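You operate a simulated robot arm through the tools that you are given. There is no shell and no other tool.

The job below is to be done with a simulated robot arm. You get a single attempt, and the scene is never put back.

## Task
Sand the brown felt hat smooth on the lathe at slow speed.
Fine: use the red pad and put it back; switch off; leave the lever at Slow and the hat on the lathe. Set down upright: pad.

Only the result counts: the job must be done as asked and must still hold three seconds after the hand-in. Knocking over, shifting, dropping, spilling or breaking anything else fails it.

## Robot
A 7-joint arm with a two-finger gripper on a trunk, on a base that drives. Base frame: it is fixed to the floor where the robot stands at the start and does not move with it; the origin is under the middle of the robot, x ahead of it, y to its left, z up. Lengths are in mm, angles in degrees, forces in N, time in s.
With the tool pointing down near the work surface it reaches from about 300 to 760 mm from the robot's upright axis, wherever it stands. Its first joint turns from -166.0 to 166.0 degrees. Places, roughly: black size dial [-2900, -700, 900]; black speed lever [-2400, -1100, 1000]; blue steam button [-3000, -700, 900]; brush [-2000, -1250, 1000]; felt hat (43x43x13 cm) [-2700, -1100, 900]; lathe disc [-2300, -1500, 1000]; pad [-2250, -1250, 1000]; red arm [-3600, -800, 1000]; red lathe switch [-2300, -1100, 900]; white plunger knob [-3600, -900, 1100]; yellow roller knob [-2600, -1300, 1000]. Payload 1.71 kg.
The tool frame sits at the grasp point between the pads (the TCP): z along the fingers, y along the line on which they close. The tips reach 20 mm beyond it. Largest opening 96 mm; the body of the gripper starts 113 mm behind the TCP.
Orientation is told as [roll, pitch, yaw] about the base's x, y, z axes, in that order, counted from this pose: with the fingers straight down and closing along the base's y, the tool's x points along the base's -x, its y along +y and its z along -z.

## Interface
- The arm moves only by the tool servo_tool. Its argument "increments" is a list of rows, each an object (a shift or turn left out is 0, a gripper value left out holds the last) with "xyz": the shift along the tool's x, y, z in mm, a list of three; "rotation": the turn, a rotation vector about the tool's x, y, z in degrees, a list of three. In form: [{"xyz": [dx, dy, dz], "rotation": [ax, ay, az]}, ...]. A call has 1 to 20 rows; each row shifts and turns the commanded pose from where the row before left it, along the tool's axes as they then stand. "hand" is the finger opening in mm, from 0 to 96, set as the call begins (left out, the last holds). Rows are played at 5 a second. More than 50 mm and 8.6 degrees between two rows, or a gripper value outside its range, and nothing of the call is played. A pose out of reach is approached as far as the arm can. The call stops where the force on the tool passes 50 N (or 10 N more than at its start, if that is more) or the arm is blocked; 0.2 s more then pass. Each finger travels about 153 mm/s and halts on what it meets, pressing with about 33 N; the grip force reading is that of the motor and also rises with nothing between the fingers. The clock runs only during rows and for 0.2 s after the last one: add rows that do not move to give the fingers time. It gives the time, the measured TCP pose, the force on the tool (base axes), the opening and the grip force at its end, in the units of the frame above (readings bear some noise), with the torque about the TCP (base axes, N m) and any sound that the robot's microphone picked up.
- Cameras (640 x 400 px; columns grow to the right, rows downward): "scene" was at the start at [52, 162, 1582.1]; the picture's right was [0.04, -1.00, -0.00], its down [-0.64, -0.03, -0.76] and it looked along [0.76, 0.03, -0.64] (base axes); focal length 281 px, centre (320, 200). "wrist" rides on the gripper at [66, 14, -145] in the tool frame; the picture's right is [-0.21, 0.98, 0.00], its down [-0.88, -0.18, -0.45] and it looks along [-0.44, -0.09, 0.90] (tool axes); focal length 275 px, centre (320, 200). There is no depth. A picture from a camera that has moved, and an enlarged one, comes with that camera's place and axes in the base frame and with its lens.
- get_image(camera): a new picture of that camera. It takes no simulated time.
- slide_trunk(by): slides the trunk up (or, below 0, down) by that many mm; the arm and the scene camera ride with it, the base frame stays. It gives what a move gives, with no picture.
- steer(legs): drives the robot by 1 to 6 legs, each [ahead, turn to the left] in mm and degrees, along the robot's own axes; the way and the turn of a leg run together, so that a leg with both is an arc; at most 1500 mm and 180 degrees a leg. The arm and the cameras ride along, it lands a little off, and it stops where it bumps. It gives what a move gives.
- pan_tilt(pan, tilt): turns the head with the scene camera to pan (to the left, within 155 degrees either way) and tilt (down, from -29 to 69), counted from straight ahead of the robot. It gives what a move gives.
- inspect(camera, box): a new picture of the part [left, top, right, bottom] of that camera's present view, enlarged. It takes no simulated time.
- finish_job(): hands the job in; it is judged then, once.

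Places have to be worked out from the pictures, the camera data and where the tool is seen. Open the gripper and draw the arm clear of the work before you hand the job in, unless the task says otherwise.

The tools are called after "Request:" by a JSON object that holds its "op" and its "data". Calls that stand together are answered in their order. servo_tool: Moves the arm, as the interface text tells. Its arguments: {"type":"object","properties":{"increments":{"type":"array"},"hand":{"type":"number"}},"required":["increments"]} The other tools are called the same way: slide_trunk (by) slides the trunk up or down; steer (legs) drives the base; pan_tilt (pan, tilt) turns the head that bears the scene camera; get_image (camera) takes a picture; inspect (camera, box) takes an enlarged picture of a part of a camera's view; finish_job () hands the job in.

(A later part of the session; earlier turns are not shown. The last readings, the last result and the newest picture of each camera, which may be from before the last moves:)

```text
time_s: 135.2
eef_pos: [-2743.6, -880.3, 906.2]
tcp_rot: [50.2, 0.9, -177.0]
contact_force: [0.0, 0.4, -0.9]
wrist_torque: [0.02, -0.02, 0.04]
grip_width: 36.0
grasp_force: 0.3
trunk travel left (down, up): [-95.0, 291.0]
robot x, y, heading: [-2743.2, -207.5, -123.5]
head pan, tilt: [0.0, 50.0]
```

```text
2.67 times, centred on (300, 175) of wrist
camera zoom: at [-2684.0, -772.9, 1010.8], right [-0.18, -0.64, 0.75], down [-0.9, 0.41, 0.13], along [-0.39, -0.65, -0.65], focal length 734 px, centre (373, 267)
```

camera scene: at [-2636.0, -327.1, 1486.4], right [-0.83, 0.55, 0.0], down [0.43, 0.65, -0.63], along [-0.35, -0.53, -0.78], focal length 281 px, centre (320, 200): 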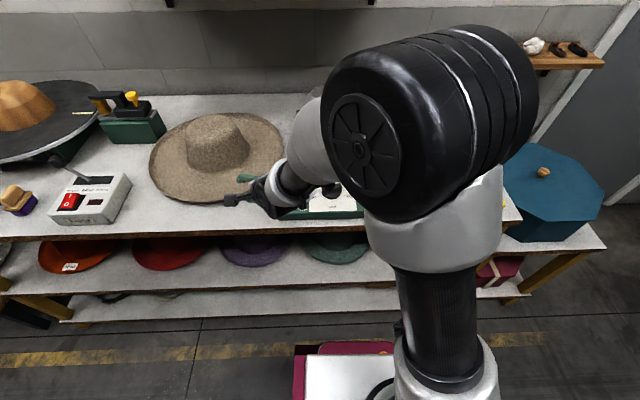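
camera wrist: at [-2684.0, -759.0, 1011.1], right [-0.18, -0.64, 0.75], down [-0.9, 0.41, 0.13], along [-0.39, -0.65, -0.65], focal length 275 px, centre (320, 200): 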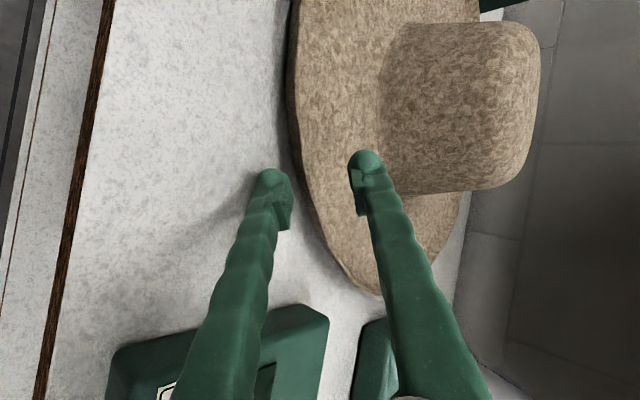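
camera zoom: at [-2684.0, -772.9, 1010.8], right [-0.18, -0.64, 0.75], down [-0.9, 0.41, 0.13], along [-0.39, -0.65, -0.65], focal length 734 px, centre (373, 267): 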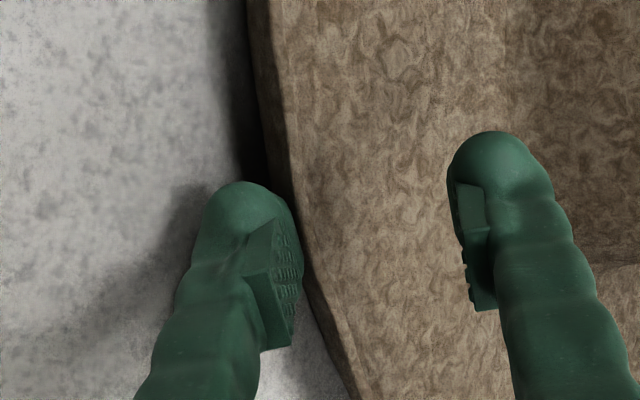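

The pad is against the lip without pushing it. I close in stages, first to 24 mm, and look.

Request:
{"op": "servo_tool", "data": {"hand": 24, "increments": [{"xyz": [0, 0, 0]}, {"xyz": [0, 0, 0]}]}}

Request:
{"op": "inspect", "data": {"camera": "wrist", "box": [240, 100, 360, 250]}}

```text
time_s: 135.8
eef_pos: [-2742.3, -879.0, 905.3]
tcp_rot: [50.2, 0.9, -177.0]
contact_force: [0.0, 0.3, 0.9]
wrist_torque: [-0.01, -0.02, -0.05]
grip_width: 23.9
grasp_force: 0.0
trunk travel left (down, up): [-95.0, 291.0]
robot x, y, heading: [-2740.3, -208.2, -123.5]
head pan, tilt: [0.0, 50.0]
```

```text
2.67 times, centred on (300, 175) of wrist
camera zoom: at [-2684.0, -772.9, 1011.0], right [-0.18, -0.64, 0.75], down [-0.9, 0.41, 0.13], along [-0.39, -0.65, -0.65], focal length 734 px, centre (373, 267)
```

zoom: 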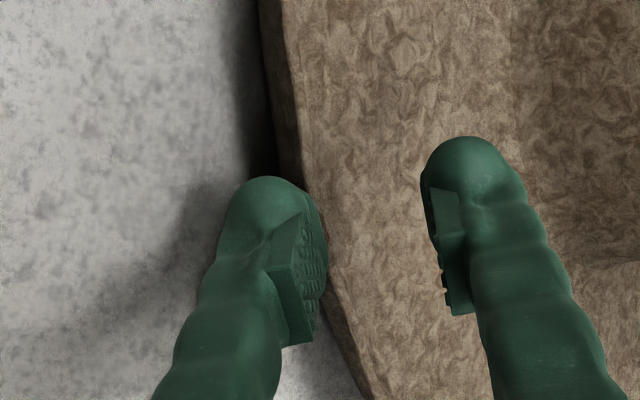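

The lip is now riding on the lower pad (it shifted slightly up). I close further to 14 mm.

Request:
{"op": "servo_tool", "data": {"hand": 14, "increments": [{"xyz": [0, 0, 0]}, {"xyz": [0, 0, 0]}]}}

Request:
{"op": "inspect", "data": {"camera": "wrist", "box": [240, 100, 360, 250]}}

Request:
{"op": "get_image", "data": {"camera": "scene"}}

```text
time_s: 136.4
eef_pos: [-2742.3, -879.6, 905.7]
tcp_rot: [50.3, 1.0, -177.0]
contact_force: [0.3, -0.9, 0.2]
wrist_torque: [0.03, 0.01, 0.02]
grip_width: 14.3
grasp_force: 0.2
trunk travel left (down, up): [-95.0, 291.0]
robot x, y, heading: [-2742.7, -208.8, -123.7]
head pan, tilt: [0.0, 50.0]
```

```text
2.67 times, centred on (300, 175) of wrist
camera zoom: at [-2684.0, -772.9, 1011.0], right [-0.18, -0.64, 0.75], down [-0.9, 0.41, 0.13], along [-0.39, -0.65, -0.65], focal length 734 px, centre (373, 267)
```

zoom: 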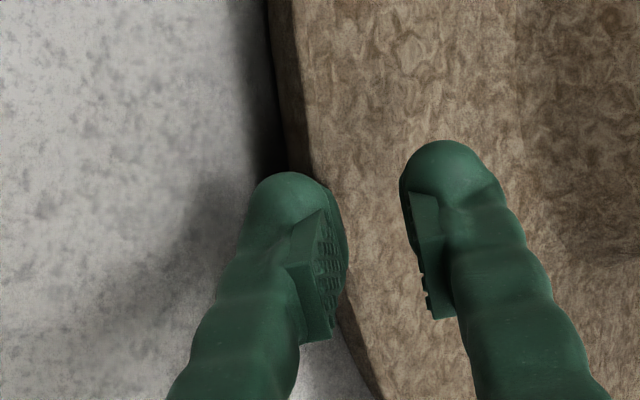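

```text
taken
camera scene: at [-2636.1, -326.9, 1486.4], right [-0.83, 0.55, 0.0], down [0.43, 0.65, -0.63], along [-0.35, -0.53, -0.78], focal length 281 px, centre (320, 200)
```

scene: 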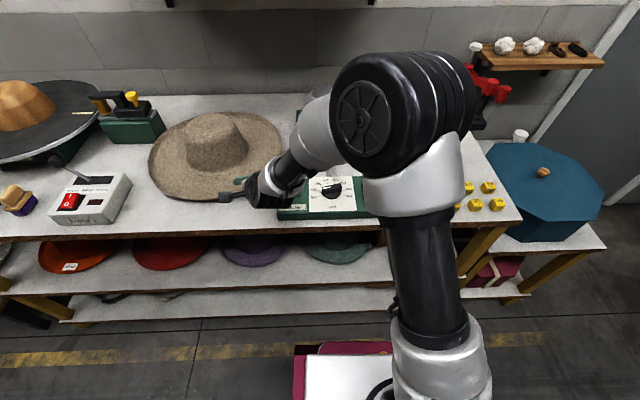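

The closing push slides the hat inward instead of lifting it, since the pads are too steep. I back out, reduce the tilt to about 27° and shift the approach slightly toward the front to stay clear of the stretcher box.

Request:
{"op": "servo_tool", "data": {"hand": 22, "increments": [{"xyz": [0, -3.2, -3.8]}, {"xyz": [0, -3.2, -3.8]}, {"xyz": [0, 0, -15]}, {"xyz": [0, 0, -15]}, {"xyz": [0, 0, -10]}, {"rotation": [-6.5, 0, 0]}, {"rotation": [-6.5, 0, 0]}, {"rotation": [0, -3.6, 1.8]}, {"rotation": [0, -3.6, 1.8]}, {"xyz": [0, 0, 0]}]}}

Request:
{"op": "get_image", "data": {"camera": "wrist"}}

Request:
{"op": "get_image", "data": {"camera": "scene"}}

```text
time_s: 138.6
eef_pos: [-2743.4, -838.5, 931.7]
tcp_rot: [63.1, 0.9, 174.8]
contact_force: [0.1, 0.2, -0.1]
wrist_torque: [-0.02, 0.0, 0.01]
grip_width: 22.2
grasp_force: 0.0
trunk travel left (down, up): [-95.0, 291.0]
robot x, y, heading: [-2737.5, -210.3, -123.6]
head pan, tilt: [0.0, 50.0]
```

```text
taken
camera wrist: at [-2669.3, -721.0, 1011.1], right [-0.26, -0.42, 0.87], down [-0.83, 0.56, 0.02], along [-0.49, -0.72, -0.49], focal length 275 px, centre (320, 200)
```

wrist: 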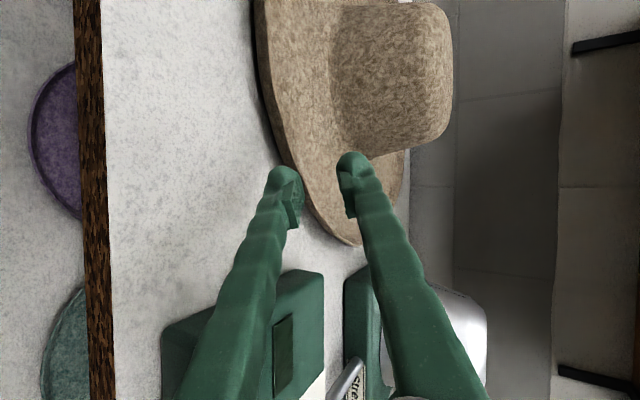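

```text
taken
camera scene: at [-2636.0, -327.1, 1486.4], right [-0.83, 0.55, 0.0], down [0.43, 0.65, -0.63], along [-0.35, -0.53, -0.78], focal length 281 px, centre (320, 200)
```

scene: 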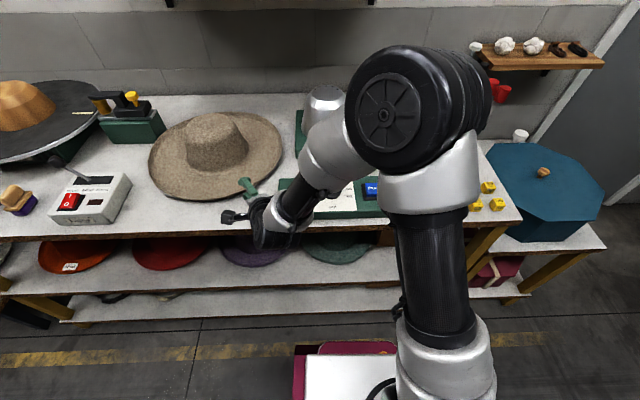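

The tool is now 27° below horizontal. I shift left 25 mm to point at the hat's centre and lower close to the bench outside the rim.

Request:
{"op": "servo_tool", "data": {"increments": [{"xyz": [12, 0, 0]}, {"xyz": [13, 0, 0]}, {"xyz": [0, -4.45, 2.27]}, {"xyz": [0, -4.45, 2.27]}, {"xyz": [0, -4.45, 2.27]}, {"xyz": [0, -4.45, 2.27]}, {"xyz": [0, -4.45, 2.27]}, {"xyz": [0, 0, 0]}]}}

Request:
{"op": "servo_tool", "data": {"increments": [{"xyz": [0, -1.34, 0.68]}, {"xyz": [0, -1.34, 0.68]}, {"xyz": [0, -1.34, 0.68]}, {"xyz": [0, -1.34, 0.68]}, {"xyz": [0, 0, 0]}]}}

Request:
{"op": "inspect", "data": {"camera": "wrist", "box": [220, 60, 380, 260]}}

Request:
{"op": "inspect", "data": {"camera": "scene", "box": [180, 140, 320, 240]}}

```text
time_s: 140.4
eef_pos: [-2718.8, -842.1, 904.9]
tcp_rot: [63.0, 0.8, 174.9]
contact_force: [0.8, -0.5, -0.8]
wrist_torque: [-0.01, -0.01, 0.0]
grip_width: 22.1
grasp_force: 0.2
trunk travel left (down, up): [-95.0, 291.0]
robot x, y, heading: [-2740.8, -210.7, -123.6]
head pan, tilt: [0.0, 50.0]
```

```text
time_s: 141.6
eef_pos: [-2719.1, -840.2, 901.0]
tcp_rot: [63.1, 0.8, 175.0]
contact_force: [0.4, 0.6, -0.3]
wrist_torque: [0.02, 0.02, -0.02]
grip_width: 21.7
grasp_force: 0.0
trunk travel left (down, up): [-95.0, 291.0]
robot x, y, heading: [-2741.9, -209.1, -123.3]
head pan, tilt: [0.0, 50.0]
```

```text
2.00 times, centred on (300, 160) of wrist
camera zoom: at [-2643.9, -723.2, 980.6], right [-0.26, -0.42, 0.87], down [-0.83, 0.55, 0.02], along [-0.49, -0.72, -0.49], focal length 551 px, centre (360, 280)
```

zoom: 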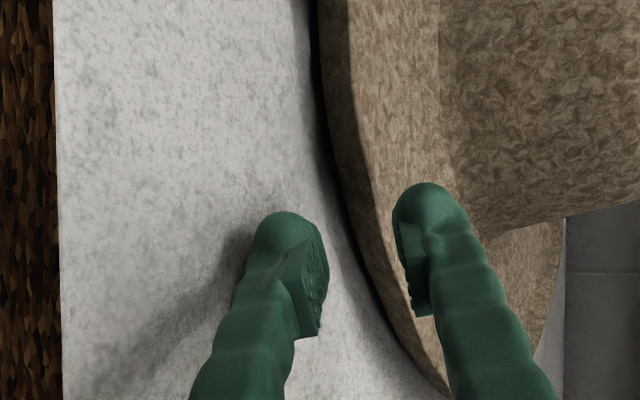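

```text
4.00 times, centred on (250, 190) of scene
camera zoom: at [-2636.1, -327.0, 1486.4], right [-0.83, 0.55, 0.0], down [0.43, 0.65, -0.63], along [-0.35, -0.53, -0.78], focal length 1123 px, centre (600, 240)
```

zoom: 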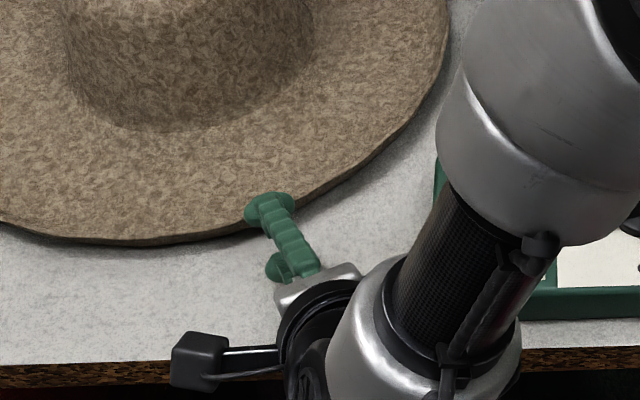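

I continue down in small steps to find the bench with the lower finger.

Request:
{"op": "servo_tool", "data": {"increments": [{"xyz": [0, -1.34, 0.68]}, {"xyz": [0, -1.34, 0.68]}, {"xyz": [0, -1.34, 0.68]}, {"xyz": [0, 0, 0]}]}}

Request:
{"op": "servo_tool", "data": {"increments": [{"xyz": [0, -1.34, 0.68]}, {"xyz": [0, -1.34, 0.68]}, {"xyz": [0, 0, 0]}]}}

```text
time_s: 142.6
eef_pos: [-2717.1, -841.1, 896.3]
tcp_rot: [63.1, 0.7, 175.0]
contact_force: [-0.6, 0.0, -0.7]
wrist_torque: [0.0, 0.01, 0.0]
grip_width: 22.0
grasp_force: 0.0
trunk travel left (down, up): [-95.0, 291.0]
robot x, y, heading: [-2741.1, -207.9, -123.3]
head pan, tilt: [0.0, 50.0]
```

```text
time_s: 143.4
eef_pos: [-2717.7, -841.2, 893.0]
tcp_rot: [63.1, 0.8, 175.0]
contact_force: [-0.4, 0.6, -0.7]
wrist_torque: [-0.01, -0.02, 0.02]
grip_width: 22.0
grasp_force: 0.0
trunk travel left (down, up): [-95.0, 291.0]
robot x, y, heading: [-2736.9, -204.9, -123.4]
head pan, tilt: [0.0, 50.0]
```

Still no contact at z=893. I continue a few more millimetres.

Request:
{"op": "servo_tool", "data": {"increments": [{"xyz": [0, -1.34, 0.68]}, {"xyz": [0, -1.34, 0.68]}, {"xyz": [0, 0, 0]}]}}

Request:
{"op": "servo_tool", "data": {"increments": [{"xyz": [0, -1.34, 0.68]}, {"xyz": [0, -1.34, 0.68]}, {"xyz": [0, 0, 0]}]}}

Request:
{"op": "inspect", "data": {"camera": "wrist", "box": [220, 60, 380, 260]}}

```text
time_s: 144.2
eef_pos: [-2719.1, -840.4, 890.5]
tcp_rot: [63.2, 0.7, 175.0]
contact_force: [0.3, -0.4, 0.1]
wrist_torque: [0.01, -0.03, 0.0]
grip_width: 21.9
grasp_force: 0.1
trunk travel left (down, up): [-95.0, 291.0]
robot x, y, heading: [-2740.2, -207.3, -123.6]
head pan, tilt: [0.0, 50.0]
```

```text
time_s: 145.0
eef_pos: [-2719.5, -841.1, 889.3]
tcp_rot: [63.2, 0.8, 175.0]
contact_force: [-0.1, 5.8, 11.9]
wrist_torque: [0.2, 0.13, -0.05]
grip_width: 17.5
grasp_force: 0.1
trunk travel left (down, up): [-95.0, 291.0]
robot x, y, heading: [-2743.1, -208.1, -123.6]
head pan, tilt: [0.0, 50.0]
```

```text
2.00 times, centred on (300, 160) of wrist
camera zoom: at [-2643.6, -721.7, 968.6], right [-0.26, -0.42, 0.87], down [-0.83, 0.56, 0.02], along [-0.49, -0.72, -0.49], focal length 551 px, centre (360, 280)
```

zoom: 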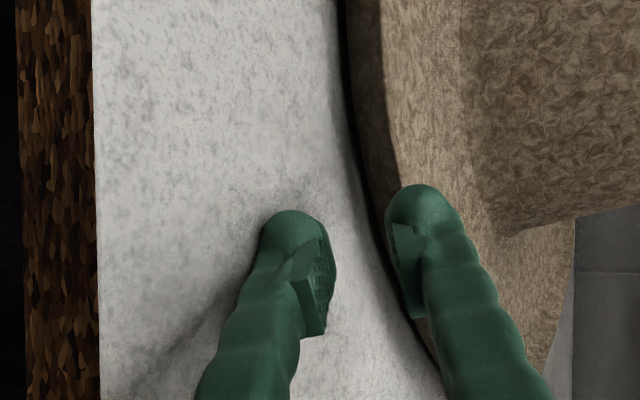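

Contact with the bench at z≈889.5 (12 N), so the fingertip is thin enough to go low. I raise 2 mm and slide forward 25 mm under the lip.

Request:
{"op": "servo_tool", "data": {"increments": [{"xyz": [0, 1.8, -0.9]}, {"xyz": [0, 0.9, -0.45]}, {"xyz": [0, 2.27, 4.45]}, {"xyz": [0, 2.27, 4.45]}, {"xyz": [0, 2.27, 4.45]}, {"xyz": [0, 2.27, 4.45]}, {"xyz": [0, 0, 0]}]}}

Request:
{"op": "inspect", "data": {"camera": "wrist", "box": [240, 80, 360, 230]}}

```text
time_s: 146.6
eef_pos: [-2718.4, -860.5, 892.0]
tcp_rot: [62.9, 0.8, 175.0]
contact_force: [-0.1, 0.9, 1.5]
wrist_torque: [0.03, 0.04, 0.05]
grip_width: 21.1
grasp_force: 0.1
trunk travel left (down, up): [-95.0, 291.0]
robot x, y, heading: [-2747.1, -207.9, -123.7]
head pan, tilt: [0.0, 50.0]
```

```text
2.67 times, centred on (300, 155) of wrist
camera zoom: at [-2644.0, -743.8, 970.8], right [-0.26, -0.42, 0.87], down [-0.83, 0.56, 0.02], along [-0.49, -0.72, -0.49], focal length 734 px, centre (373, 320)
```

zoom: 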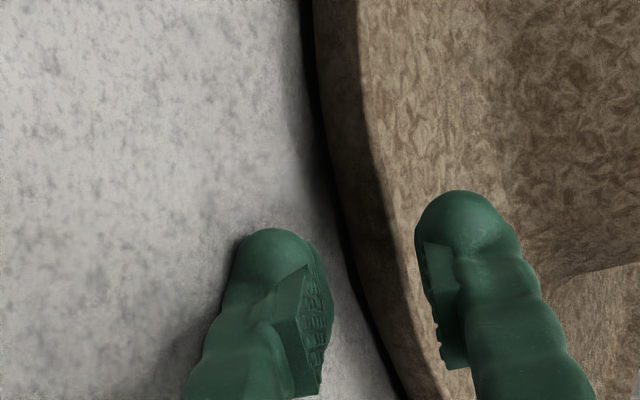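

The lip's underside is in plain view ahead of the lower finger. I raise 1 mm and advance another 15 mm.

Request:
{"op": "servo_tool", "data": {"increments": [{"xyz": [0, 0.9, -0.45]}, {"xyz": [0, 1.8, 3.56]}, {"xyz": [0, 1.8, 3.56]}, {"xyz": [0, 1.8, 3.56]}, {"xyz": [0, 1.8, 3.56]}, {"xyz": [0, 0, 0]}]}}

Request:
{"op": "inspect", "data": {"camera": "wrist", "box": [240, 80, 360, 230]}}

```text
time_s: 148.0
eef_pos: [-2721.7, -876.3, 892.1]
tcp_rot: [63.1, 0.8, 174.9]
contact_force: [-2.4, 12.4, 3.3]
wrist_torque: [-0.2, -0.04, -0.07]
grip_width: 20.1
grasp_force: 0.2
trunk travel left (down, up): [-95.0, 291.0]
robot x, y, heading: [-2743.0, -203.2, -123.5]
head pan, tilt: [0.0, 50.0]
```

```text
2.67 times, centred on (300, 155) of wrist
camera zoom: at [-2646.2, -758.3, 971.5], right [-0.26, -0.42, 0.87], down [-0.83, 0.56, 0.02], along [-0.49, -0.72, -0.49], focal length 734 px, centre (373, 320)
```

zoom: 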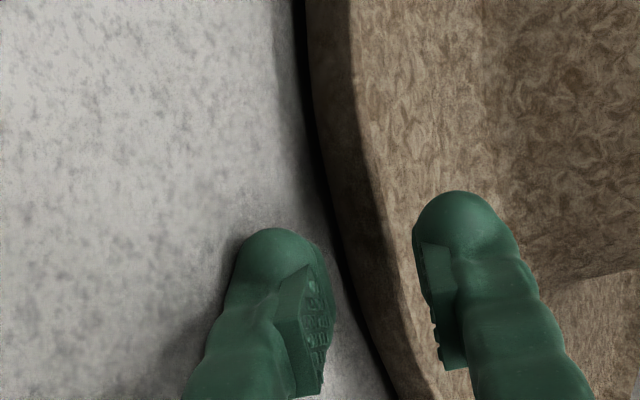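

A 12 N pushback built up and the hat slid along with the gripper. I stop and check the whole scene and the contact closely.

Request:
{"op": "get_image", "data": {"camera": "scene"}}

Request:
{"op": "inspect", "data": {"camera": "scene", "box": [90, 90, 310, 230]}}

Request:
{"op": "get_image", "data": {"camera": "wrist"}}

Request:
{"op": "inspect", "data": {"camera": "wrist", "box": [280, 140, 360, 240]}}

```text
taken
camera scene: at [-2636.3, -325.1, 1486.6], right [-0.83, 0.55, 0.0], down [0.43, 0.65, -0.63], along [-0.35, -0.53, -0.78], focal length 281 px, centre (320, 200)
```

scene: 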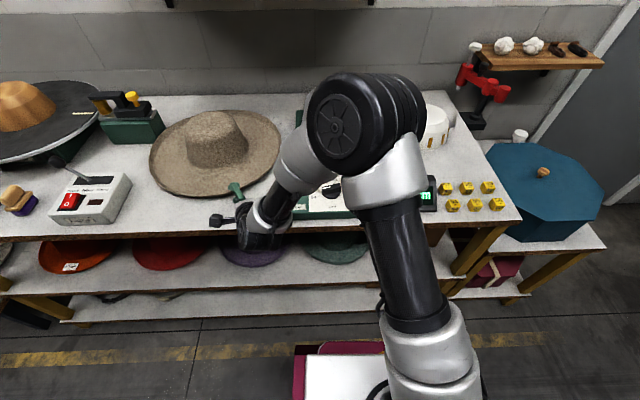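

```text
2.86 times, centred on (200, 160) of scene
camera zoom: at [-2636.3, -325.1, 1486.6], right [-0.83, 0.55, 0.0], down [0.43, 0.65, -0.63], along [-0.35, -0.53, -0.78], focal length 802 px, centre (663, 314)
```

zoom: 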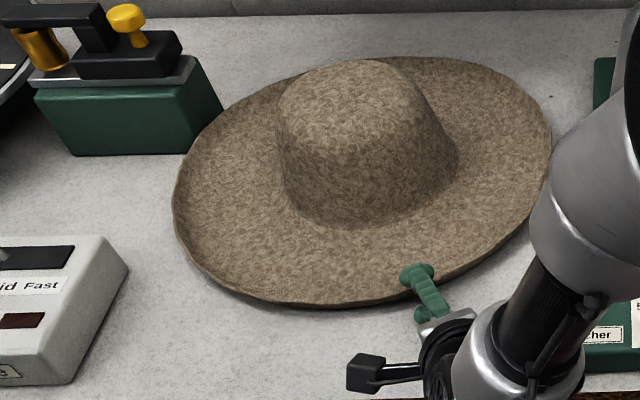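

```text
taken
camera wrist: at [-2646.2, -758.3, 971.5], right [-0.26, -0.42, 0.87], down [-0.83, 0.56, 0.02], along [-0.49, -0.72, -0.49], focal length 275 px, centre (320, 200)
```

wrist: 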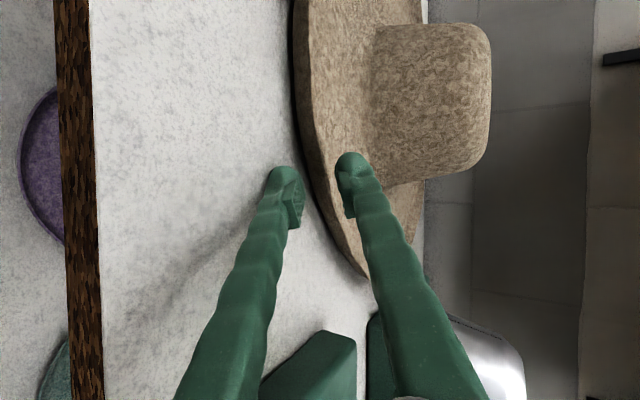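

```text
4.00 times, centred on (320, 190) of wrist
camera zoom: at [-2646.2, -758.3, 971.5], right [-0.26, -0.42, 0.87], down [-0.83, 0.56, 0.02], along [-0.49, -0.72, -0.49], focal length 1101 px, centre (320, 240)
```

zoom: 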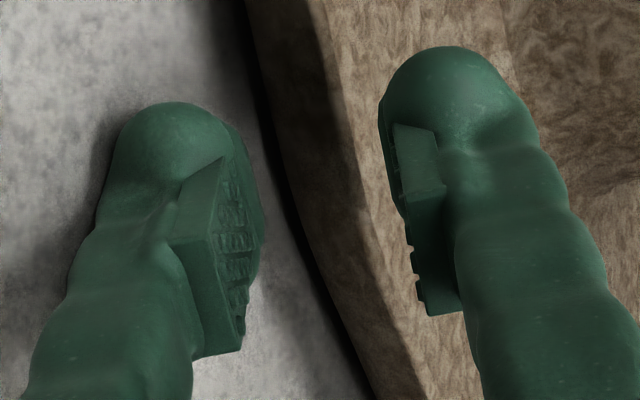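

The upper fingertip seems to meet something at about z≈900 above the brim, higher than the visible surface. I back off, close the fingers and probe the brim from above to learn where its surface really is.

Request:
{"op": "servo_tool", "data": {"increments": [{"xyz": [0, -1.8, -3.56]}, {"xyz": [0, -4.5, -8.9]}, {"xyz": [0, -4.5, -8.9]}, {"xyz": [0, 13.4, -6.8]}, {"xyz": [0, 13.4, -6.8]}, {"xyz": [0, 13.4, -6.8]}, {"xyz": [0, 13.4, -6.8]}, {"xyz": [0, 0, 0]}]}}

Request:
{"op": "servo_tool", "data": {"hand": 0, "increments": [{"xyz": [0, 9, 17.8]}, {"xyz": [0, 9, 17.8]}, {"xyz": [0, 9, 17.8]}, {"xyz": [0, 0, 0]}]}}

Request:
{"op": "get_image", "data": {"camera": "wrist"}}

Request:
{"op": "inspect", "data": {"camera": "scene", "box": [90, 90, 310, 230]}}

```text
time_s: 149.8
eef_pos: [-2722.3, -854.5, 949.7]
tcp_rot: [63.2, 1.0, 174.9]
contact_force: [-0.2, -0.5, 0.3]
wrist_torque: [0.0, 0.02, -0.02]
grip_width: 21.7
grasp_force: 0.1
trunk travel left (down, up): [-95.0, 291.0]
robot x, y, heading: [-2737.4, -208.3, -123.4]
head pan, tilt: [0.0, 50.0]
```

```text
time_s: 150.8
eef_pos: [-2725.2, -912.6, 950.5]
tcp_rot: [63.1, 0.8, 175.0]
contact_force: [-0.5, 0.3, 0.1]
wrist_torque: [0.03, 0.0, 0.01]
grip_width: 0.3
grasp_force: 29.7
trunk travel left (down, up): [-95.0, 291.0]
robot x, y, heading: [-2740.4, -205.6, -123.4]
head pan, tilt: [0.0, 50.0]
```

```text
taken
camera wrist: at [-2651.0, -794.8, 1029.3], right [-0.26, -0.42, 0.87], down [-0.83, 0.56, 0.02], along [-0.49, -0.72, -0.49], focal length 275 px, centre (320, 200)
```

wrist: 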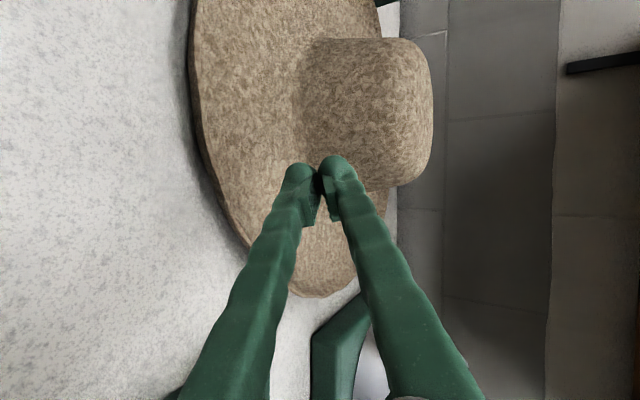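

```text
2.86 times, centred on (200, 160) of scene
camera zoom: at [-2636.1, -327.1, 1486.4], right [-0.83, 0.55, 0.0], down [0.43, 0.65, -0.63], along [-0.35, -0.53, -0.78], focal length 802 px, centre (663, 314)
```

zoom: 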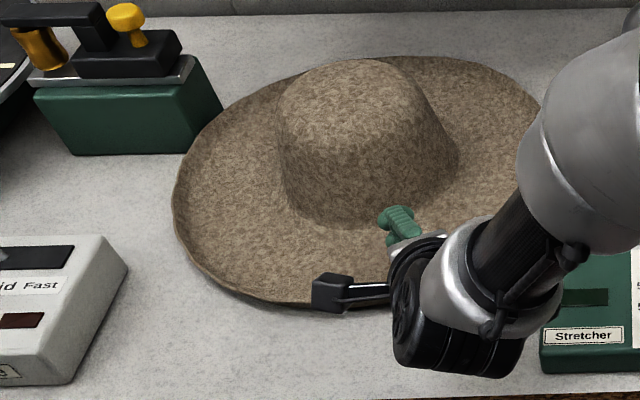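

No contact at tip height ≈941 over the mid-brim. I probe downward step by step.

Request:
{"op": "servo_tool", "data": {"increments": [{"xyz": [0, -3.56, 1.82]}, {"xyz": [0, -3.56, 1.82]}, {"xyz": [0, -3.56, 1.82]}, {"xyz": [0, -3.56, 1.82]}, {"xyz": [0, -3.56, 1.82]}, {"xyz": [0, 0, 0]}]}}

Request:
{"op": "servo_tool", "data": {"increments": [{"xyz": [0, -1.78, 0.91]}, {"xyz": [0, -1.78, 0.91]}, {"xyz": [0, -1.78, 0.91]}, {"xyz": [0, -1.78, 0.91]}, {"xyz": [0, 0, 0]}]}}

Request:
{"op": "servo_tool", "data": {"increments": [{"xyz": [0, -1.78, 0.91]}, {"xyz": [0, -1.78, 0.91]}, {"xyz": [0, -1.78, 0.91]}, {"xyz": [0, 0, 0]}]}}

```text
time_s: 152.2
eef_pos: [-2725.7, -912.2, 931.9]
tcp_rot: [63.0, 0.9, 175.1]
contact_force: [-0.8, -0.3, 0.1]
wrist_torque: [0.02, 0.01, 0.0]
grip_width: 0.0
grasp_force: 30.1
trunk travel left (down, up): [-95.0, 291.0]
robot x, y, heading: [-2745.6, -210.2, -123.8]
head pan, tilt: [0.0, 50.0]
```

```text
time_s: 153.4
eef_pos: [-2726.1, -913.1, 924.2]
tcp_rot: [63.0, 0.9, 175.0]
contact_force: [-0.6, -0.4, 0.1]
wrist_torque: [-0.02, -0.01, 0.02]
grip_width: 0.0
grasp_force: 29.7
trunk travel left (down, up): [-95.0, 291.0]
robot x, y, heading: [-2741.0, -207.2, -123.5]
head pan, tilt: [0.0, 50.0]
```

```text
time_s: 154.4
eef_pos: [-2724.9, -912.5, 916.6]
tcp_rot: [62.9, 0.9, 174.9]
contact_force: [-1.1, -0.2, 0.2]
wrist_torque: [0.0, -0.02, 0.0]
grip_width: 0.0
grasp_force: 29.1
trunk travel left (down, up): [-95.0, 291.0]
robot x, y, heading: [-2741.5, -211.3, -123.4]
head pan, tilt: [0.0, 50.0]
```

No contact down to about z≈905. I keep probing.

Request:
{"op": "servo_tool", "data": {"increments": [{"xyz": [0, -1.78, 0.91]}, {"xyz": [0, -1.78, 0.91]}, {"xyz": [0, -1.78, 0.91]}, {"xyz": [0, 0, 0]}]}}

Request:
{"op": "servo_tool", "data": {"increments": [{"xyz": [0, -1.78, 0.91]}, {"xyz": [0, -1.78, 0.91]}, {"xyz": [0, -1.78, 0.91]}, {"xyz": [0, 0, 0]}]}}

Request:
{"op": "servo_tool", "data": {"increments": [{"xyz": [0, -1.78, 0.91]}, {"xyz": [0, -1.78, 0.91]}, {"xyz": [0, 0, 0]}]}}

Request:
{"op": "inspect", "data": {"camera": "wrist", "box": [240, 100, 400, 300]}}

```text
time_s: 155.4
eef_pos: [-2725.3, -913.4, 910.9]
tcp_rot: [63.1, 0.9, 174.9]
contact_force: [-0.1, -0.9, 0.9]
wrist_torque: [-0.03, 0.0, 0.02]
grip_width: 0.0
grasp_force: 29.5
trunk travel left (down, up): [-95.0, 291.0]
robot x, y, heading: [-2741.8, -206.8, -123.5]
head pan, tilt: [0.0, 50.0]
```

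```text
time_s: 156.4
eef_pos: [-2723.8, -912.9, 908.0]
tcp_rot: [63.5, 0.8, 174.9]
contact_force: [-1.5, -1.5, 19.4]
wrist_torque: [0.13, 0.17, 0.03]
grip_width: 0.0
grasp_force: 29.5
trunk travel left (down, up): [-95.0, 291.0]
robot x, y, heading: [-2742.7, -211.5, -123.7]
head pan, tilt: [0.0, 50.0]
```

```text
time_s: 157.2
eef_pos: [-2723.7, -914.6, 907.3]
tcp_rot: [63.8, 0.8, 174.9]
contact_force: [0.6, -5.9, 38.0]
wrist_torque: [0.22, 0.24, 0.06]
grip_width: 0.0
grasp_force: 29.6
trunk travel left (down, up): [-95.0, 291.0]
robot x, y, heading: [-2736.7, -211.2, -123.6]
head pan, tilt: [0.0, 50.0]
```

```text
2.00 times, centred on (320, 200) of wrist
camera zoom: at [-2649.4, -794.6, 984.8], right [-0.26, -0.41, 0.88], down [-0.83, 0.56, 0.02], along [-0.49, -0.72, -0.48], focal length 551 px, centre (320, 200)
```

zoom: 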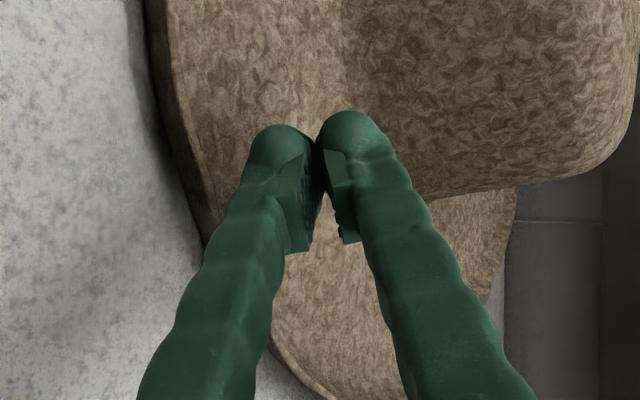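

That probe contacted the rim itself: the rim top is at about z≈900 here (some 24 mm above the bench), at y≈-904, so earlier the upper finger was simply hitting the rim. I back out, open to 52 mm, and will come in low with the lip between the fingers.

Request:
{"op": "servo_tool", "data": {"increments": [{"xyz": [0, 8.9, -4.5]}, {"xyz": [0, 13.4, -6.8]}, {"xyz": [0, 4.5, -18]}, {"xyz": [0, -4.5, -18]}, {"xyz": [0, -9, -17.8]}, {"xyz": [0, 0, 0]}]}}

Request:
{"op": "servo_tool", "data": {"hand": 52, "increments": [{"xyz": [0, 0, 0]}, {"xyz": [0, 0, 0]}]}}

Request:
{"op": "get_image", "data": {"camera": "wrist"}}

```text
time_s: 158.6
eef_pos: [-2720.3, -861.8, 941.7]
tcp_rot: [62.9, 1.0, 175.1]
contact_force: [-0.2, -0.3, 0.7]
wrist_torque: [0.0, 0.01, -0.01]
grip_width: 0.0
grasp_force: 29.5
trunk travel left (down, up): [-95.0, 291.0]
robot x, y, heading: [-2745.1, -210.2, -123.3]
head pan, tilt: [0.0, 50.0]
```

```text
time_s: 159.2
eef_pos: [-2719.3, -861.8, 942.3]
tcp_rot: [62.9, 0.9, 175.0]
contact_force: [-0.2, -0.5, -0.1]
wrist_torque: [-0.01, 0.01, 0.0]
grip_width: 52.2
grasp_force: 0.0
trunk travel left (down, up): [-95.0, 291.0]
robot x, y, heading: [-2740.4, -205.9, -123.5]
head pan, tilt: [0.0, 50.0]
```

```text
taken
camera wrist: at [-2645.4, -743.4, 1020.7], right [-0.26, -0.42, 0.87], down [-0.83, 0.56, 0.02], along [-0.49, -0.72, -0.49], focal length 275 px, centre (320, 200)
```

wrist: 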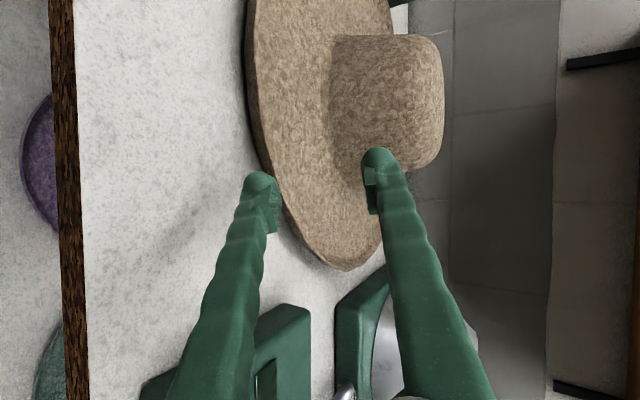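

Fingers open 52 mm, still outside the rim. I lower vertically to just above the bench.

Request:
{"op": "servo_tool", "data": {"increments": [{"xyz": [0, -5.3, 2.7]}, {"xyz": [0, -5.3, 2.7]}, {"xyz": [0, -5.3, 2.7]}, {"xyz": [0, -5.3, 2.7]}, {"xyz": [0, -5.3, 2.7]}, {"xyz": [0, -3.6, 1.8]}, {"xyz": [0, 0, 0]}]}}

Request:
{"op": "servo_tool", "data": {"increments": [{"xyz": [0, -1.78, 0.91]}, {"xyz": [0, 0, 0]}]}}

Request:
{"op": "inspect", "data": {"camera": "wrist", "box": [220, 80, 400, 280]}}

```text
time_s: 160.8
eef_pos: [-2720.4, -861.3, 906.9]
tcp_rot: [63.0, 1.0, 175.1]
contact_force: [-0.3, 0.4, -0.2]
wrist_torque: [0.01, 0.03, -0.05]
grip_width: 52.0
grasp_force: 0.1
trunk travel left (down, up): [-95.0, 291.0]
robot x, y, heading: [-2741.6, -211.7, -123.4]
head pan, tilt: [0.0, 50.0]
```

```text
time_s: 161.4
eef_pos: [-2721.1, -860.4, 906.1]
tcp_rot: [63.0, 0.8, 174.9]
contact_force: [-0.6, -0.3, 0.7]
wrist_torque: [0.0, 0.02, 0.01]
grip_width: 52.3
grasp_force: 0.0
trunk travel left (down, up): [-95.0, 291.0]
robot x, y, heading: [-2741.8, -209.5, -123.7]
head pan, tilt: [0.0, 50.0]
```

```text
2.00 times, centred on (310, 180) of wrist
camera zoom: at [-2645.8, -742.6, 985.1], right [-0.26, -0.42, 0.87], down [-0.83, 0.56, 0.02], along [-0.49, -0.72, -0.49], focal length 551 px, centre (340, 240)
```

zoom: 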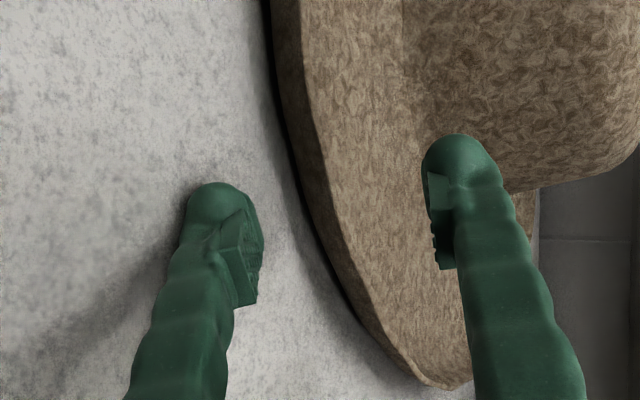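

Just above the bench. I slide forward 30 mm so the lip enters the gap.

Request:
{"op": "servo_tool", "data": {"increments": [{"xyz": [0, 2.27, 4.45]}, {"xyz": [0, 2.27, 4.45]}, {"xyz": [0, 2.27, 4.45]}, {"xyz": [0, 2.27, 4.45]}, {"xyz": [0, 2.27, 4.45]}, {"xyz": [0, 2.27, 4.45]}, {"xyz": [0, 0, 0]}]}}

Request:
{"op": "inspect", "data": {"camera": "wrist", "box": [220, 80, 400, 280]}}

```text
time_s: 163.0
eef_pos: [-2723.5, -890.6, 906.9]
tcp_rot: [63.0, 0.8, 175.1]
contact_force: [0.5, -0.5, -0.1]
wrist_torque: [-0.03, -0.02, 0.03]
grip_width: 51.6
grasp_force: 0.1
trunk travel left (down, up): [-95.0, 291.0]
robot x, y, heading: [-2739.8, -205.9, -123.7]
head pan, tilt: [0.0, 50.0]
```

```text
2.00 times, centred on (310, 180) of wrist
camera zoom: at [-2648.8, -772.6, 986.6], right [-0.26, -0.42, 0.87], down [-0.83, 0.56, 0.02], along [-0.49, -0.72, -0.49], focal length 551 px, centre (340, 240)
```

zoom: 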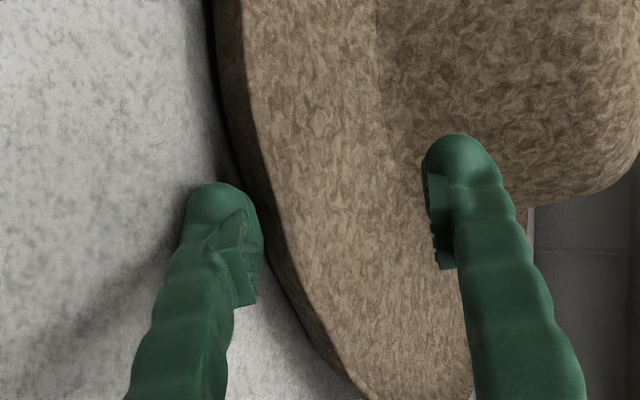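

Lip is well between the fingers, no force. I advance 10 mm more under it.

Request:
{"op": "servo_tool", "data": {"increments": [{"xyz": [0, 1.36, 2.67]}, {"xyz": [0, 1.36, 2.67]}, {"xyz": [0, 1.36, 2.67]}, {"xyz": [0, 0, 0]}]}}

Request:
{"op": "inspect", "data": {"camera": "wrist", "box": [220, 80, 400, 280]}}

```text
time_s: 164.0
eef_pos: [-2723.0, -898.1, 906.3]
tcp_rot: [63.1, 0.7, 175.1]
contact_force: [-1.1, 13.8, 6.2]
wrist_torque: [0.45, 0.02, 0.09]
grip_width: 53.2
grasp_force: 1.1
trunk travel left (down, up): [-95.0, 291.0]
robot x, y, heading: [-2741.4, -204.6, -123.5]
head pan, tilt: [0.0, 50.0]
```

```text
2.00 times, centred on (310, 180) of wrist
camera zoom: at [-2647.8, -780.2, 987.5], right [-0.26, -0.42, 0.87], down [-0.83, 0.55, 0.02], along [-0.49, -0.72, -0.49], focal length 551 px, centre (340, 240)
```

zoom: 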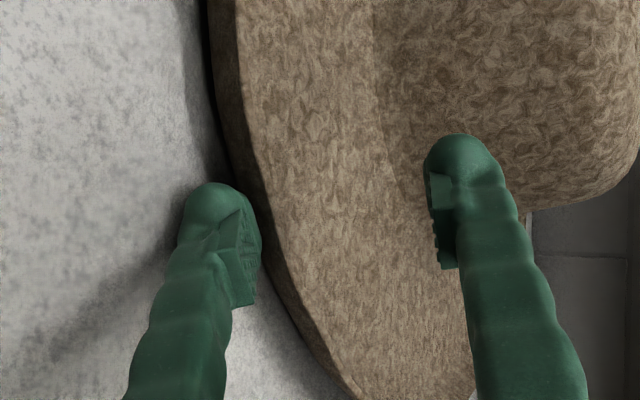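

The lower fingertip meets a steep wall at bench level right under the rim: the lip is a near-vertical curl about 24 mm high. So a steep pinch over the lip is the right grip; I back off upward and tilt the tool to about 65° below horizontal.

Request:
{"op": "servo_tool", "data": {"increments": [{"xyz": [0, -2.27, -4.45]}, {"xyz": [0, -2.27, -4.45]}, {"xyz": [0, 13.4, -6.8]}, {"xyz": [0, 13.4, -6.8]}, {"xyz": [0, 13.4, -6.8]}, {"xyz": [0, 13.4, -6.8]}, {"rotation": [7.6, 0, 0]}, {"rotation": [7.6, 0, 0]}, {"rotation": [7.6, 0, 0]}, {"rotation": [7.6, 0, 0]}, {"rotation": [7.6, 0, 0]}, {"xyz": [0, 0, 0]}]}}

Request:
{"op": "get_image", "data": {"camera": "wrist"}}

Request:
{"op": "get_image", "data": {"camera": "scene"}}

```text
time_s: 166.6
eef_pos: [-2730.3, -891.7, 967.8]
tcp_rot: [29.8, 0.1, 173.9]
contact_force: [-0.7, -0.1, 0.4]
wrist_torque: [-0.02, -0.01, 0.02]
grip_width: 52.0
grasp_force: 0.0
out of reach, approached as far as the arm can: row 9
trunk travel left (down, up): [-95.0, 291.0]
robot x, y, heading: [-2738.1, -206.5, -123.5]
head pan, tilt: [0.0, 50.0]
```

```text
taken
camera wrist: at [-2659.4, -837.4, 1101.3], right [-0.29, -0.82, 0.49], down [-0.83, 0.47, 0.29], along [-0.47, -0.32, -0.82], focal length 275 px, centre (320, 200)
```

wrist: 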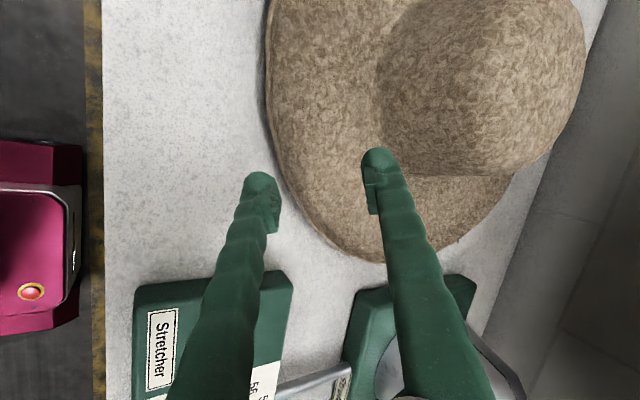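

```text
taken
camera scene: at [-2636.2, -327.1, 1486.4], right [-0.83, 0.55, 0.0], down [0.43, 0.65, -0.63], along [-0.35, -0.53, -0.78], focal length 281 px, centre (320, 200)
```

scene: 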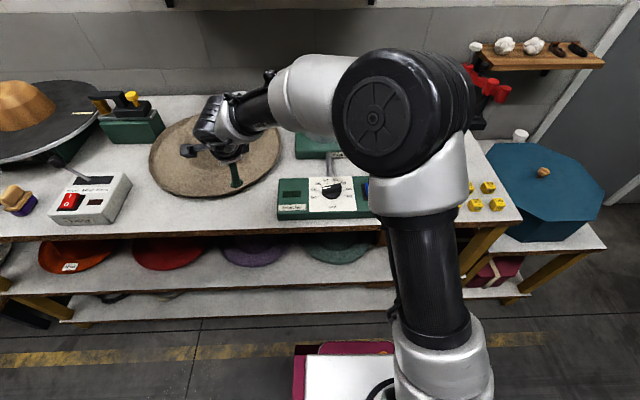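

Tool now 60° below horizontal above the rim; the hat centre now works out near (-2740,-1107). Before pinching I probe the brim's inner height about 25 mm inside the rim with closed fingers.

Request:
{"op": "servo_tool", "data": {"hand": 0, "increments": [{"xyz": [0, 6.5, 3.7]}, {"xyz": [0, 6.5, 3.7]}, {"xyz": [0, -4.97, 8.68]}, {"xyz": [0, -4.97, 8.68]}, {"xyz": [0, -4.97, 8.68]}, {"xyz": [0, -2.5, 4.34]}, {"xyz": [0, 0, 0]}]}}

Request:
{"op": "servo_tool", "data": {"increments": [{"xyz": [0, -1.0, 1.74]}, {"xyz": [0, -1.0, 1.74]}, {"xyz": [0, -1.0, 1.74]}, {"xyz": [0, -1.0, 1.74]}, {"xyz": [0, 0, 0]}]}}

Request:
{"op": "inspect", "data": {"camera": "wrist", "box": [220, 80, 400, 280]}}

```text
time_s: 168.2
eef_pos: [-2731.9, -905.3, 932.0]
tcp_rot: [29.9, -0.1, 174.0]
contact_force: [0.0, -0.6, -0.2]
wrist_torque: [-0.04, -0.01, -0.02]
grip_width: 0.0
grasp_force: 29.5
trunk travel left (down, up): [-95.0, 291.0]
robot x, y, heading: [-2743.0, -207.8, -123.4]
head pan, tilt: [0.0, 50.0]
```

```text
time_s: 169.4
eef_pos: [-2732.5, -905.5, 923.4]
tcp_rot: [29.9, 0.0, 174.0]
contact_force: [1.0, -0.6, 0.2]
wrist_torque: [0.01, 0.03, 0.02]
grip_width: 0.0
grasp_force: 29.4
trunk travel left (down, up): [-95.0, 291.0]
robot x, y, heading: [-2739.2, -210.7, -123.6]
head pan, tilt: [0.0, 50.0]
```

```text
2.00 times, centred on (310, 180) of wrist
camera zoom: at [-2661.5, -851.8, 1057.7], right [-0.29, -0.82, 0.49], down [-0.83, 0.47, 0.3], along [-0.47, -0.32, -0.82], focal length 551 px, centre (340, 240)
```

zoom: 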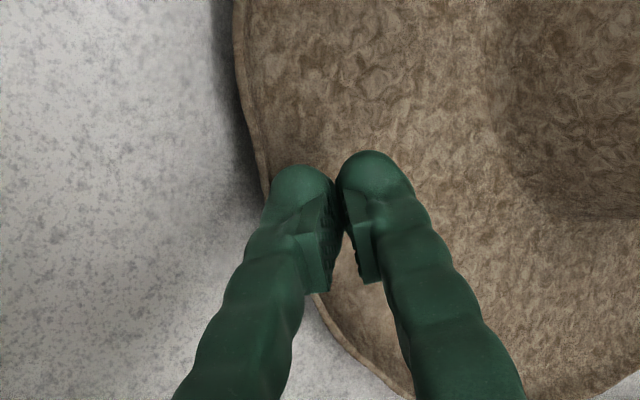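

No contact yet at tip height ≈905. Continuing the probe downward.

Request:
{"op": "servo_tool", "data": {"increments": [{"xyz": [0, -1.0, 1.74]}, {"xyz": [0, -1.0, 1.74]}, {"xyz": [0, -1.0, 1.74]}, {"xyz": [0, 0, 0]}]}}

Request:
{"op": "servo_tool", "data": {"increments": [{"xyz": [0, -1.0, 1.74]}, {"xyz": [0, -1.0, 1.74]}, {"xyz": [0, 0, 0]}]}}

Request:
{"op": "servo_tool", "data": {"increments": [{"xyz": [0, -1.0, 1.74]}, {"xyz": [0, -1.0, 1.74]}, {"xyz": [0, 0, 0]}]}}

```text
time_s: 170.4
eef_pos: [-2733.5, -905.6, 919.4]
tcp_rot: [30.0, 0.0, 173.9]
contact_force: [-1.0, -0.9, 1.8]
wrist_torque: [-0.03, 0.03, 0.01]
grip_width: 0.0
grasp_force: 29.7
trunk travel left (down, up): [-95.0, 291.0]
robot x, y, heading: [-2740.6, -211.5, -123.3]
head pan, tilt: [0.0, 50.0]
```

```text
time_s: 171.2
eef_pos: [-2733.3, -904.9, 913.3]
tcp_rot: [29.9, -0.1, 174.0]
contact_force: [-0.7, 0.3, 2.4]
wrist_torque: [0.05, -0.01, -0.05]
grip_width: 0.1
grasp_force: 29.6
trunk travel left (down, up): [-95.0, 291.0]
robot x, y, heading: [-2744.2, -212.9, -123.6]
head pan, tilt: [0.0, 50.0]
```

```text
time_s: 172.0
eef_pos: [-2733.8, -905.0, 912.5]
tcp_rot: [29.9, -0.1, 174.0]
contact_force: [1.1, 2.4, 12.1]
wrist_torque: [0.05, -0.02, 0.01]
grip_width: 0.1
grasp_force: 29.5
trunk travel left (down, up): [-95.0, 291.0]
robot x, y, heading: [-2743.8, -207.5, -123.6]
head pan, tilt: [0.0, 50.0]
```

The inner brim surface meets the tip at z≈895, so the lip is a wedge: near-vertical outside, gently sloping inside. A pinch at about 35° tilt, lower tip at the wall base and upper tip on the brim top, is the best geometry; I reposition for it.

Request:
{"op": "servo_tool", "data": {"increments": [{"xyz": [0, 7.5, -13]}, {"xyz": [0, 7.5, -13]}, {"xyz": [0, -13, -7.5]}, {"xyz": [0, -13, -7.5]}, {"xyz": [0, -13, -7.5]}, {"xyz": [0, -8.7, -5]}, {"rotation": [-8.3, 0, 0]}, {"rotation": [-8.3, 0, 0]}, {"rotation": [-8.3, 0, 0]}, {"xyz": [0, 0, 0]}]}}

Request:
{"op": "servo_tool", "data": {"hand": 44, "increments": [{"xyz": [0, 0, 0]}, {"xyz": [0, 0, 0]}]}}

Request:
{"op": "get_image", "data": {"camera": "wrist"}}

Request:
{"op": "get_image", "data": {"camera": "scene"}}

```text
time_s: 174.2
eef_pos: [-2726.5, -850.7, 941.6]
tcp_rot: [54.9, -0.1, 173.9]
contact_force: [0.4, 0.0, 0.0]
wrist_torque: [0.03, 0.03, 0.04]
grip_width: 0.3
grasp_force: 29.5
trunk travel left (down, up): [-95.0, 291.0]
robot x, y, heading: [-2738.8, -211.1, -123.5]
head pan, tilt: [0.0, 50.0]
```

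```text
time_s: 174.8
eef_pos: [-2726.9, -851.6, 942.0]
tcp_rot: [54.8, -0.1, 174.0]
contact_force: [0.4, 0.6, 0.4]
wrist_torque: [-0.01, 0.0, -0.03]
grip_width: 44.2
grasp_force: 0.1
trunk travel left (down, up): [-95.0, 291.0]
robot x, y, heading: [-2740.6, -209.5, -123.4]
head pan, tilt: [0.0, 50.0]
```

```text
taken
camera wrist: at [-2649.3, -746.7, 1036.7], right [-0.26, -0.54, 0.8], down [-0.82, 0.56, 0.11], along [-0.51, -0.63, -0.59], focal length 275 px, centre (320, 200)
```

wrist: 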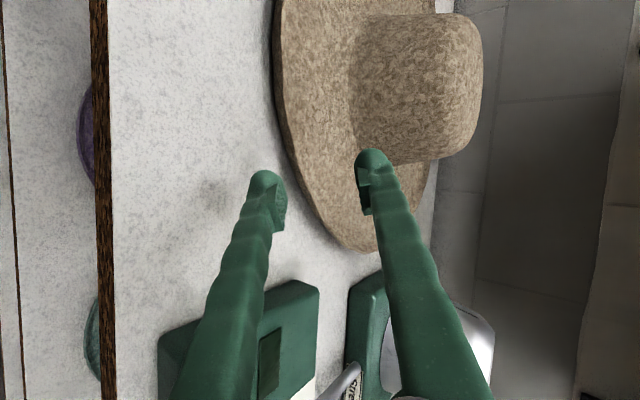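

```text
taken
camera scene: at [-2636.1, -326.9, 1486.4], right [-0.83, 0.55, 0.0], down [0.43, 0.65, -0.63], along [-0.35, -0.53, -0.78], focal length 281 px, centre (320, 200)
```

scene: 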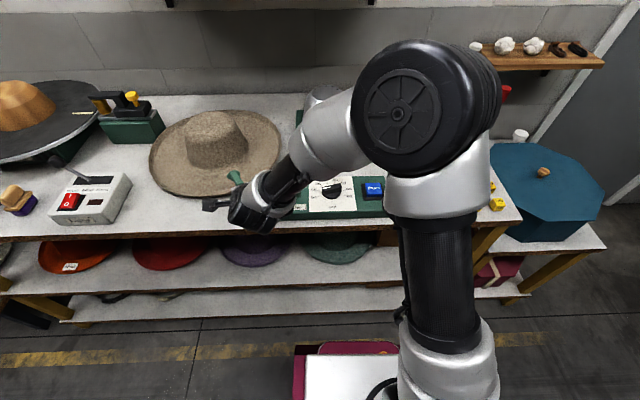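

I lower to find the bench again with this tilt.

Request:
{"op": "servo_tool", "data": {"increments": [{"xyz": [0, -4.1, 2.87]}, {"xyz": [0, -4.1, 2.87]}, {"xyz": [0, -4.1, 2.87]}, {"xyz": [0, -4.1, 2.87]}, {"xyz": [0, -4.1, 2.87]}, {"xyz": [0, -4.1, 2.87]}, {"xyz": [0, 0, 0]}]}}

Request:
{"op": "servo_tool", "data": {"increments": [{"xyz": [0, -1.64, 1.15]}, {"xyz": [0, -1.64, 1.15]}, {"xyz": [0, -1.64, 1.15]}, {"xyz": [0, 0, 0]}]}}

Request:
{"op": "servo_tool", "data": {"increments": [{"xyz": [0, -1.64, 1.15]}, {"xyz": [0, 0, 0]}]}}

Request:
{"op": "servo_tool", "data": {"increments": [{"xyz": [0, -1.64, 1.15]}, {"xyz": [0, 0, 0]}]}}

```text
time_s: 176.4
eef_pos: [-2726.0, -850.9, 910.0]
tcp_rot: [54.9, -0.1, 173.9]
contact_force: [-0.2, -0.2, 1.0]
wrist_torque: [-0.02, 0.04, -0.01]
grip_width: 43.9
grasp_force: 0.0
trunk travel left (down, up): [-95.0, 291.0]
robot x, y, heading: [-2740.1, -209.6, -123.4]
head pan, tilt: [0.0, 50.0]
```

```text
time_s: 177.4
eef_pos: [-2726.0, -851.6, 905.6]
tcp_rot: [54.8, -0.1, 174.0]
contact_force: [-0.7, 0.4, 0.2]
wrist_torque: [-0.01, -0.01, 0.01]
grip_width: 44.0
grasp_force: 0.0
trunk travel left (down, up): [-95.0, 291.0]
robot x, y, heading: [-2741.0, -208.8, -123.6]
head pan, tilt: [0.0, 50.0]
```

```text
time_s: 178.0
eef_pos: [-2727.1, -850.7, 902.4]
tcp_rot: [54.8, -0.1, 173.9]
contact_force: [0.7, 0.7, -0.5]
wrist_torque: [-0.04, 0.0, 0.02]
grip_width: 44.1
grasp_force: 0.0
trunk travel left (down, up): [-95.0, 291.0]
robot x, y, heading: [-2739.8, -208.7, -123.5]
head pan, tilt: [0.0, 50.0]
```

```text
time_s: 178.6
eef_pos: [-2725.9, -851.1, 901.2]
tcp_rot: [54.8, -0.1, 173.9]
contact_force: [0.3, 0.1, 0.1]
wrist_torque: [0.03, 0.0, 0.0]
grip_width: 43.9
grasp_force: 0.1
trunk travel left (down, up): [-95.0, 291.0]
robot x, y, heading: [-2743.8, -207.6, -123.6]
head pan, tilt: [0.0, 50.0]
```

No contact yet; continuing down in 1.5 mm steps.

Request:
{"op": "servo_tool", "data": {"increments": [{"xyz": [0, -1.23, 0.86]}, {"xyz": [0, 0, 0]}]}}

Request:
{"op": "servo_tool", "data": {"increments": [{"xyz": [0, -1.23, 0.86]}, {"xyz": [0, 0, 0]}]}}

Request:
{"op": "servo_tool", "data": {"increments": [{"xyz": [0, -1.23, 0.86]}, {"xyz": [0, 0, 0]}]}}

```text
time_s: 179.2
eef_pos: [-2725.7, -849.7, 898.4]
tcp_rot: [54.8, -0.1, 174.0]
contact_force: [-0.5, -1.1, 0.6]
wrist_torque: [0.01, -0.04, 0.03]
grip_width: 43.6
grasp_force: 0.0
trunk travel left (down, up): [-95.0, 291.0]
robot x, y, heading: [-2742.7, -207.1, -123.5]
head pan, tilt: [0.0, 50.0]
```

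```text
time_s: 179.8
eef_pos: [-2725.2, -849.3, 898.7]
tcp_rot: [54.9, -0.1, 174.1]
contact_force: [0.9, 4.3, 7.6]
wrist_torque: [0.23, -0.05, -0.04]
grip_width: 42.3
grasp_force: 0.2
trunk travel left (down, up): [-95.0, 291.0]
robot x, y, heading: [-2743.4, -211.8, -123.3]
head pan, tilt: [0.0, 50.0]
```

```text
time_s: 180.4
eef_pos: [-2725.2, -849.7, 897.0]
tcp_rot: [55.1, -0.1, 174.0]
contact_force: [2.3, 10.7, 17.7]
wrist_torque: [0.56, -0.15, -0.02]
grip_width: 40.1
grasp_force: 0.0
trunk travel left (down, up): [-95.0, 291.0]
robot x, y, heading: [-2742.9, -207.0, -123.4]
head pan, tilt: [0.0, 50.0]
```

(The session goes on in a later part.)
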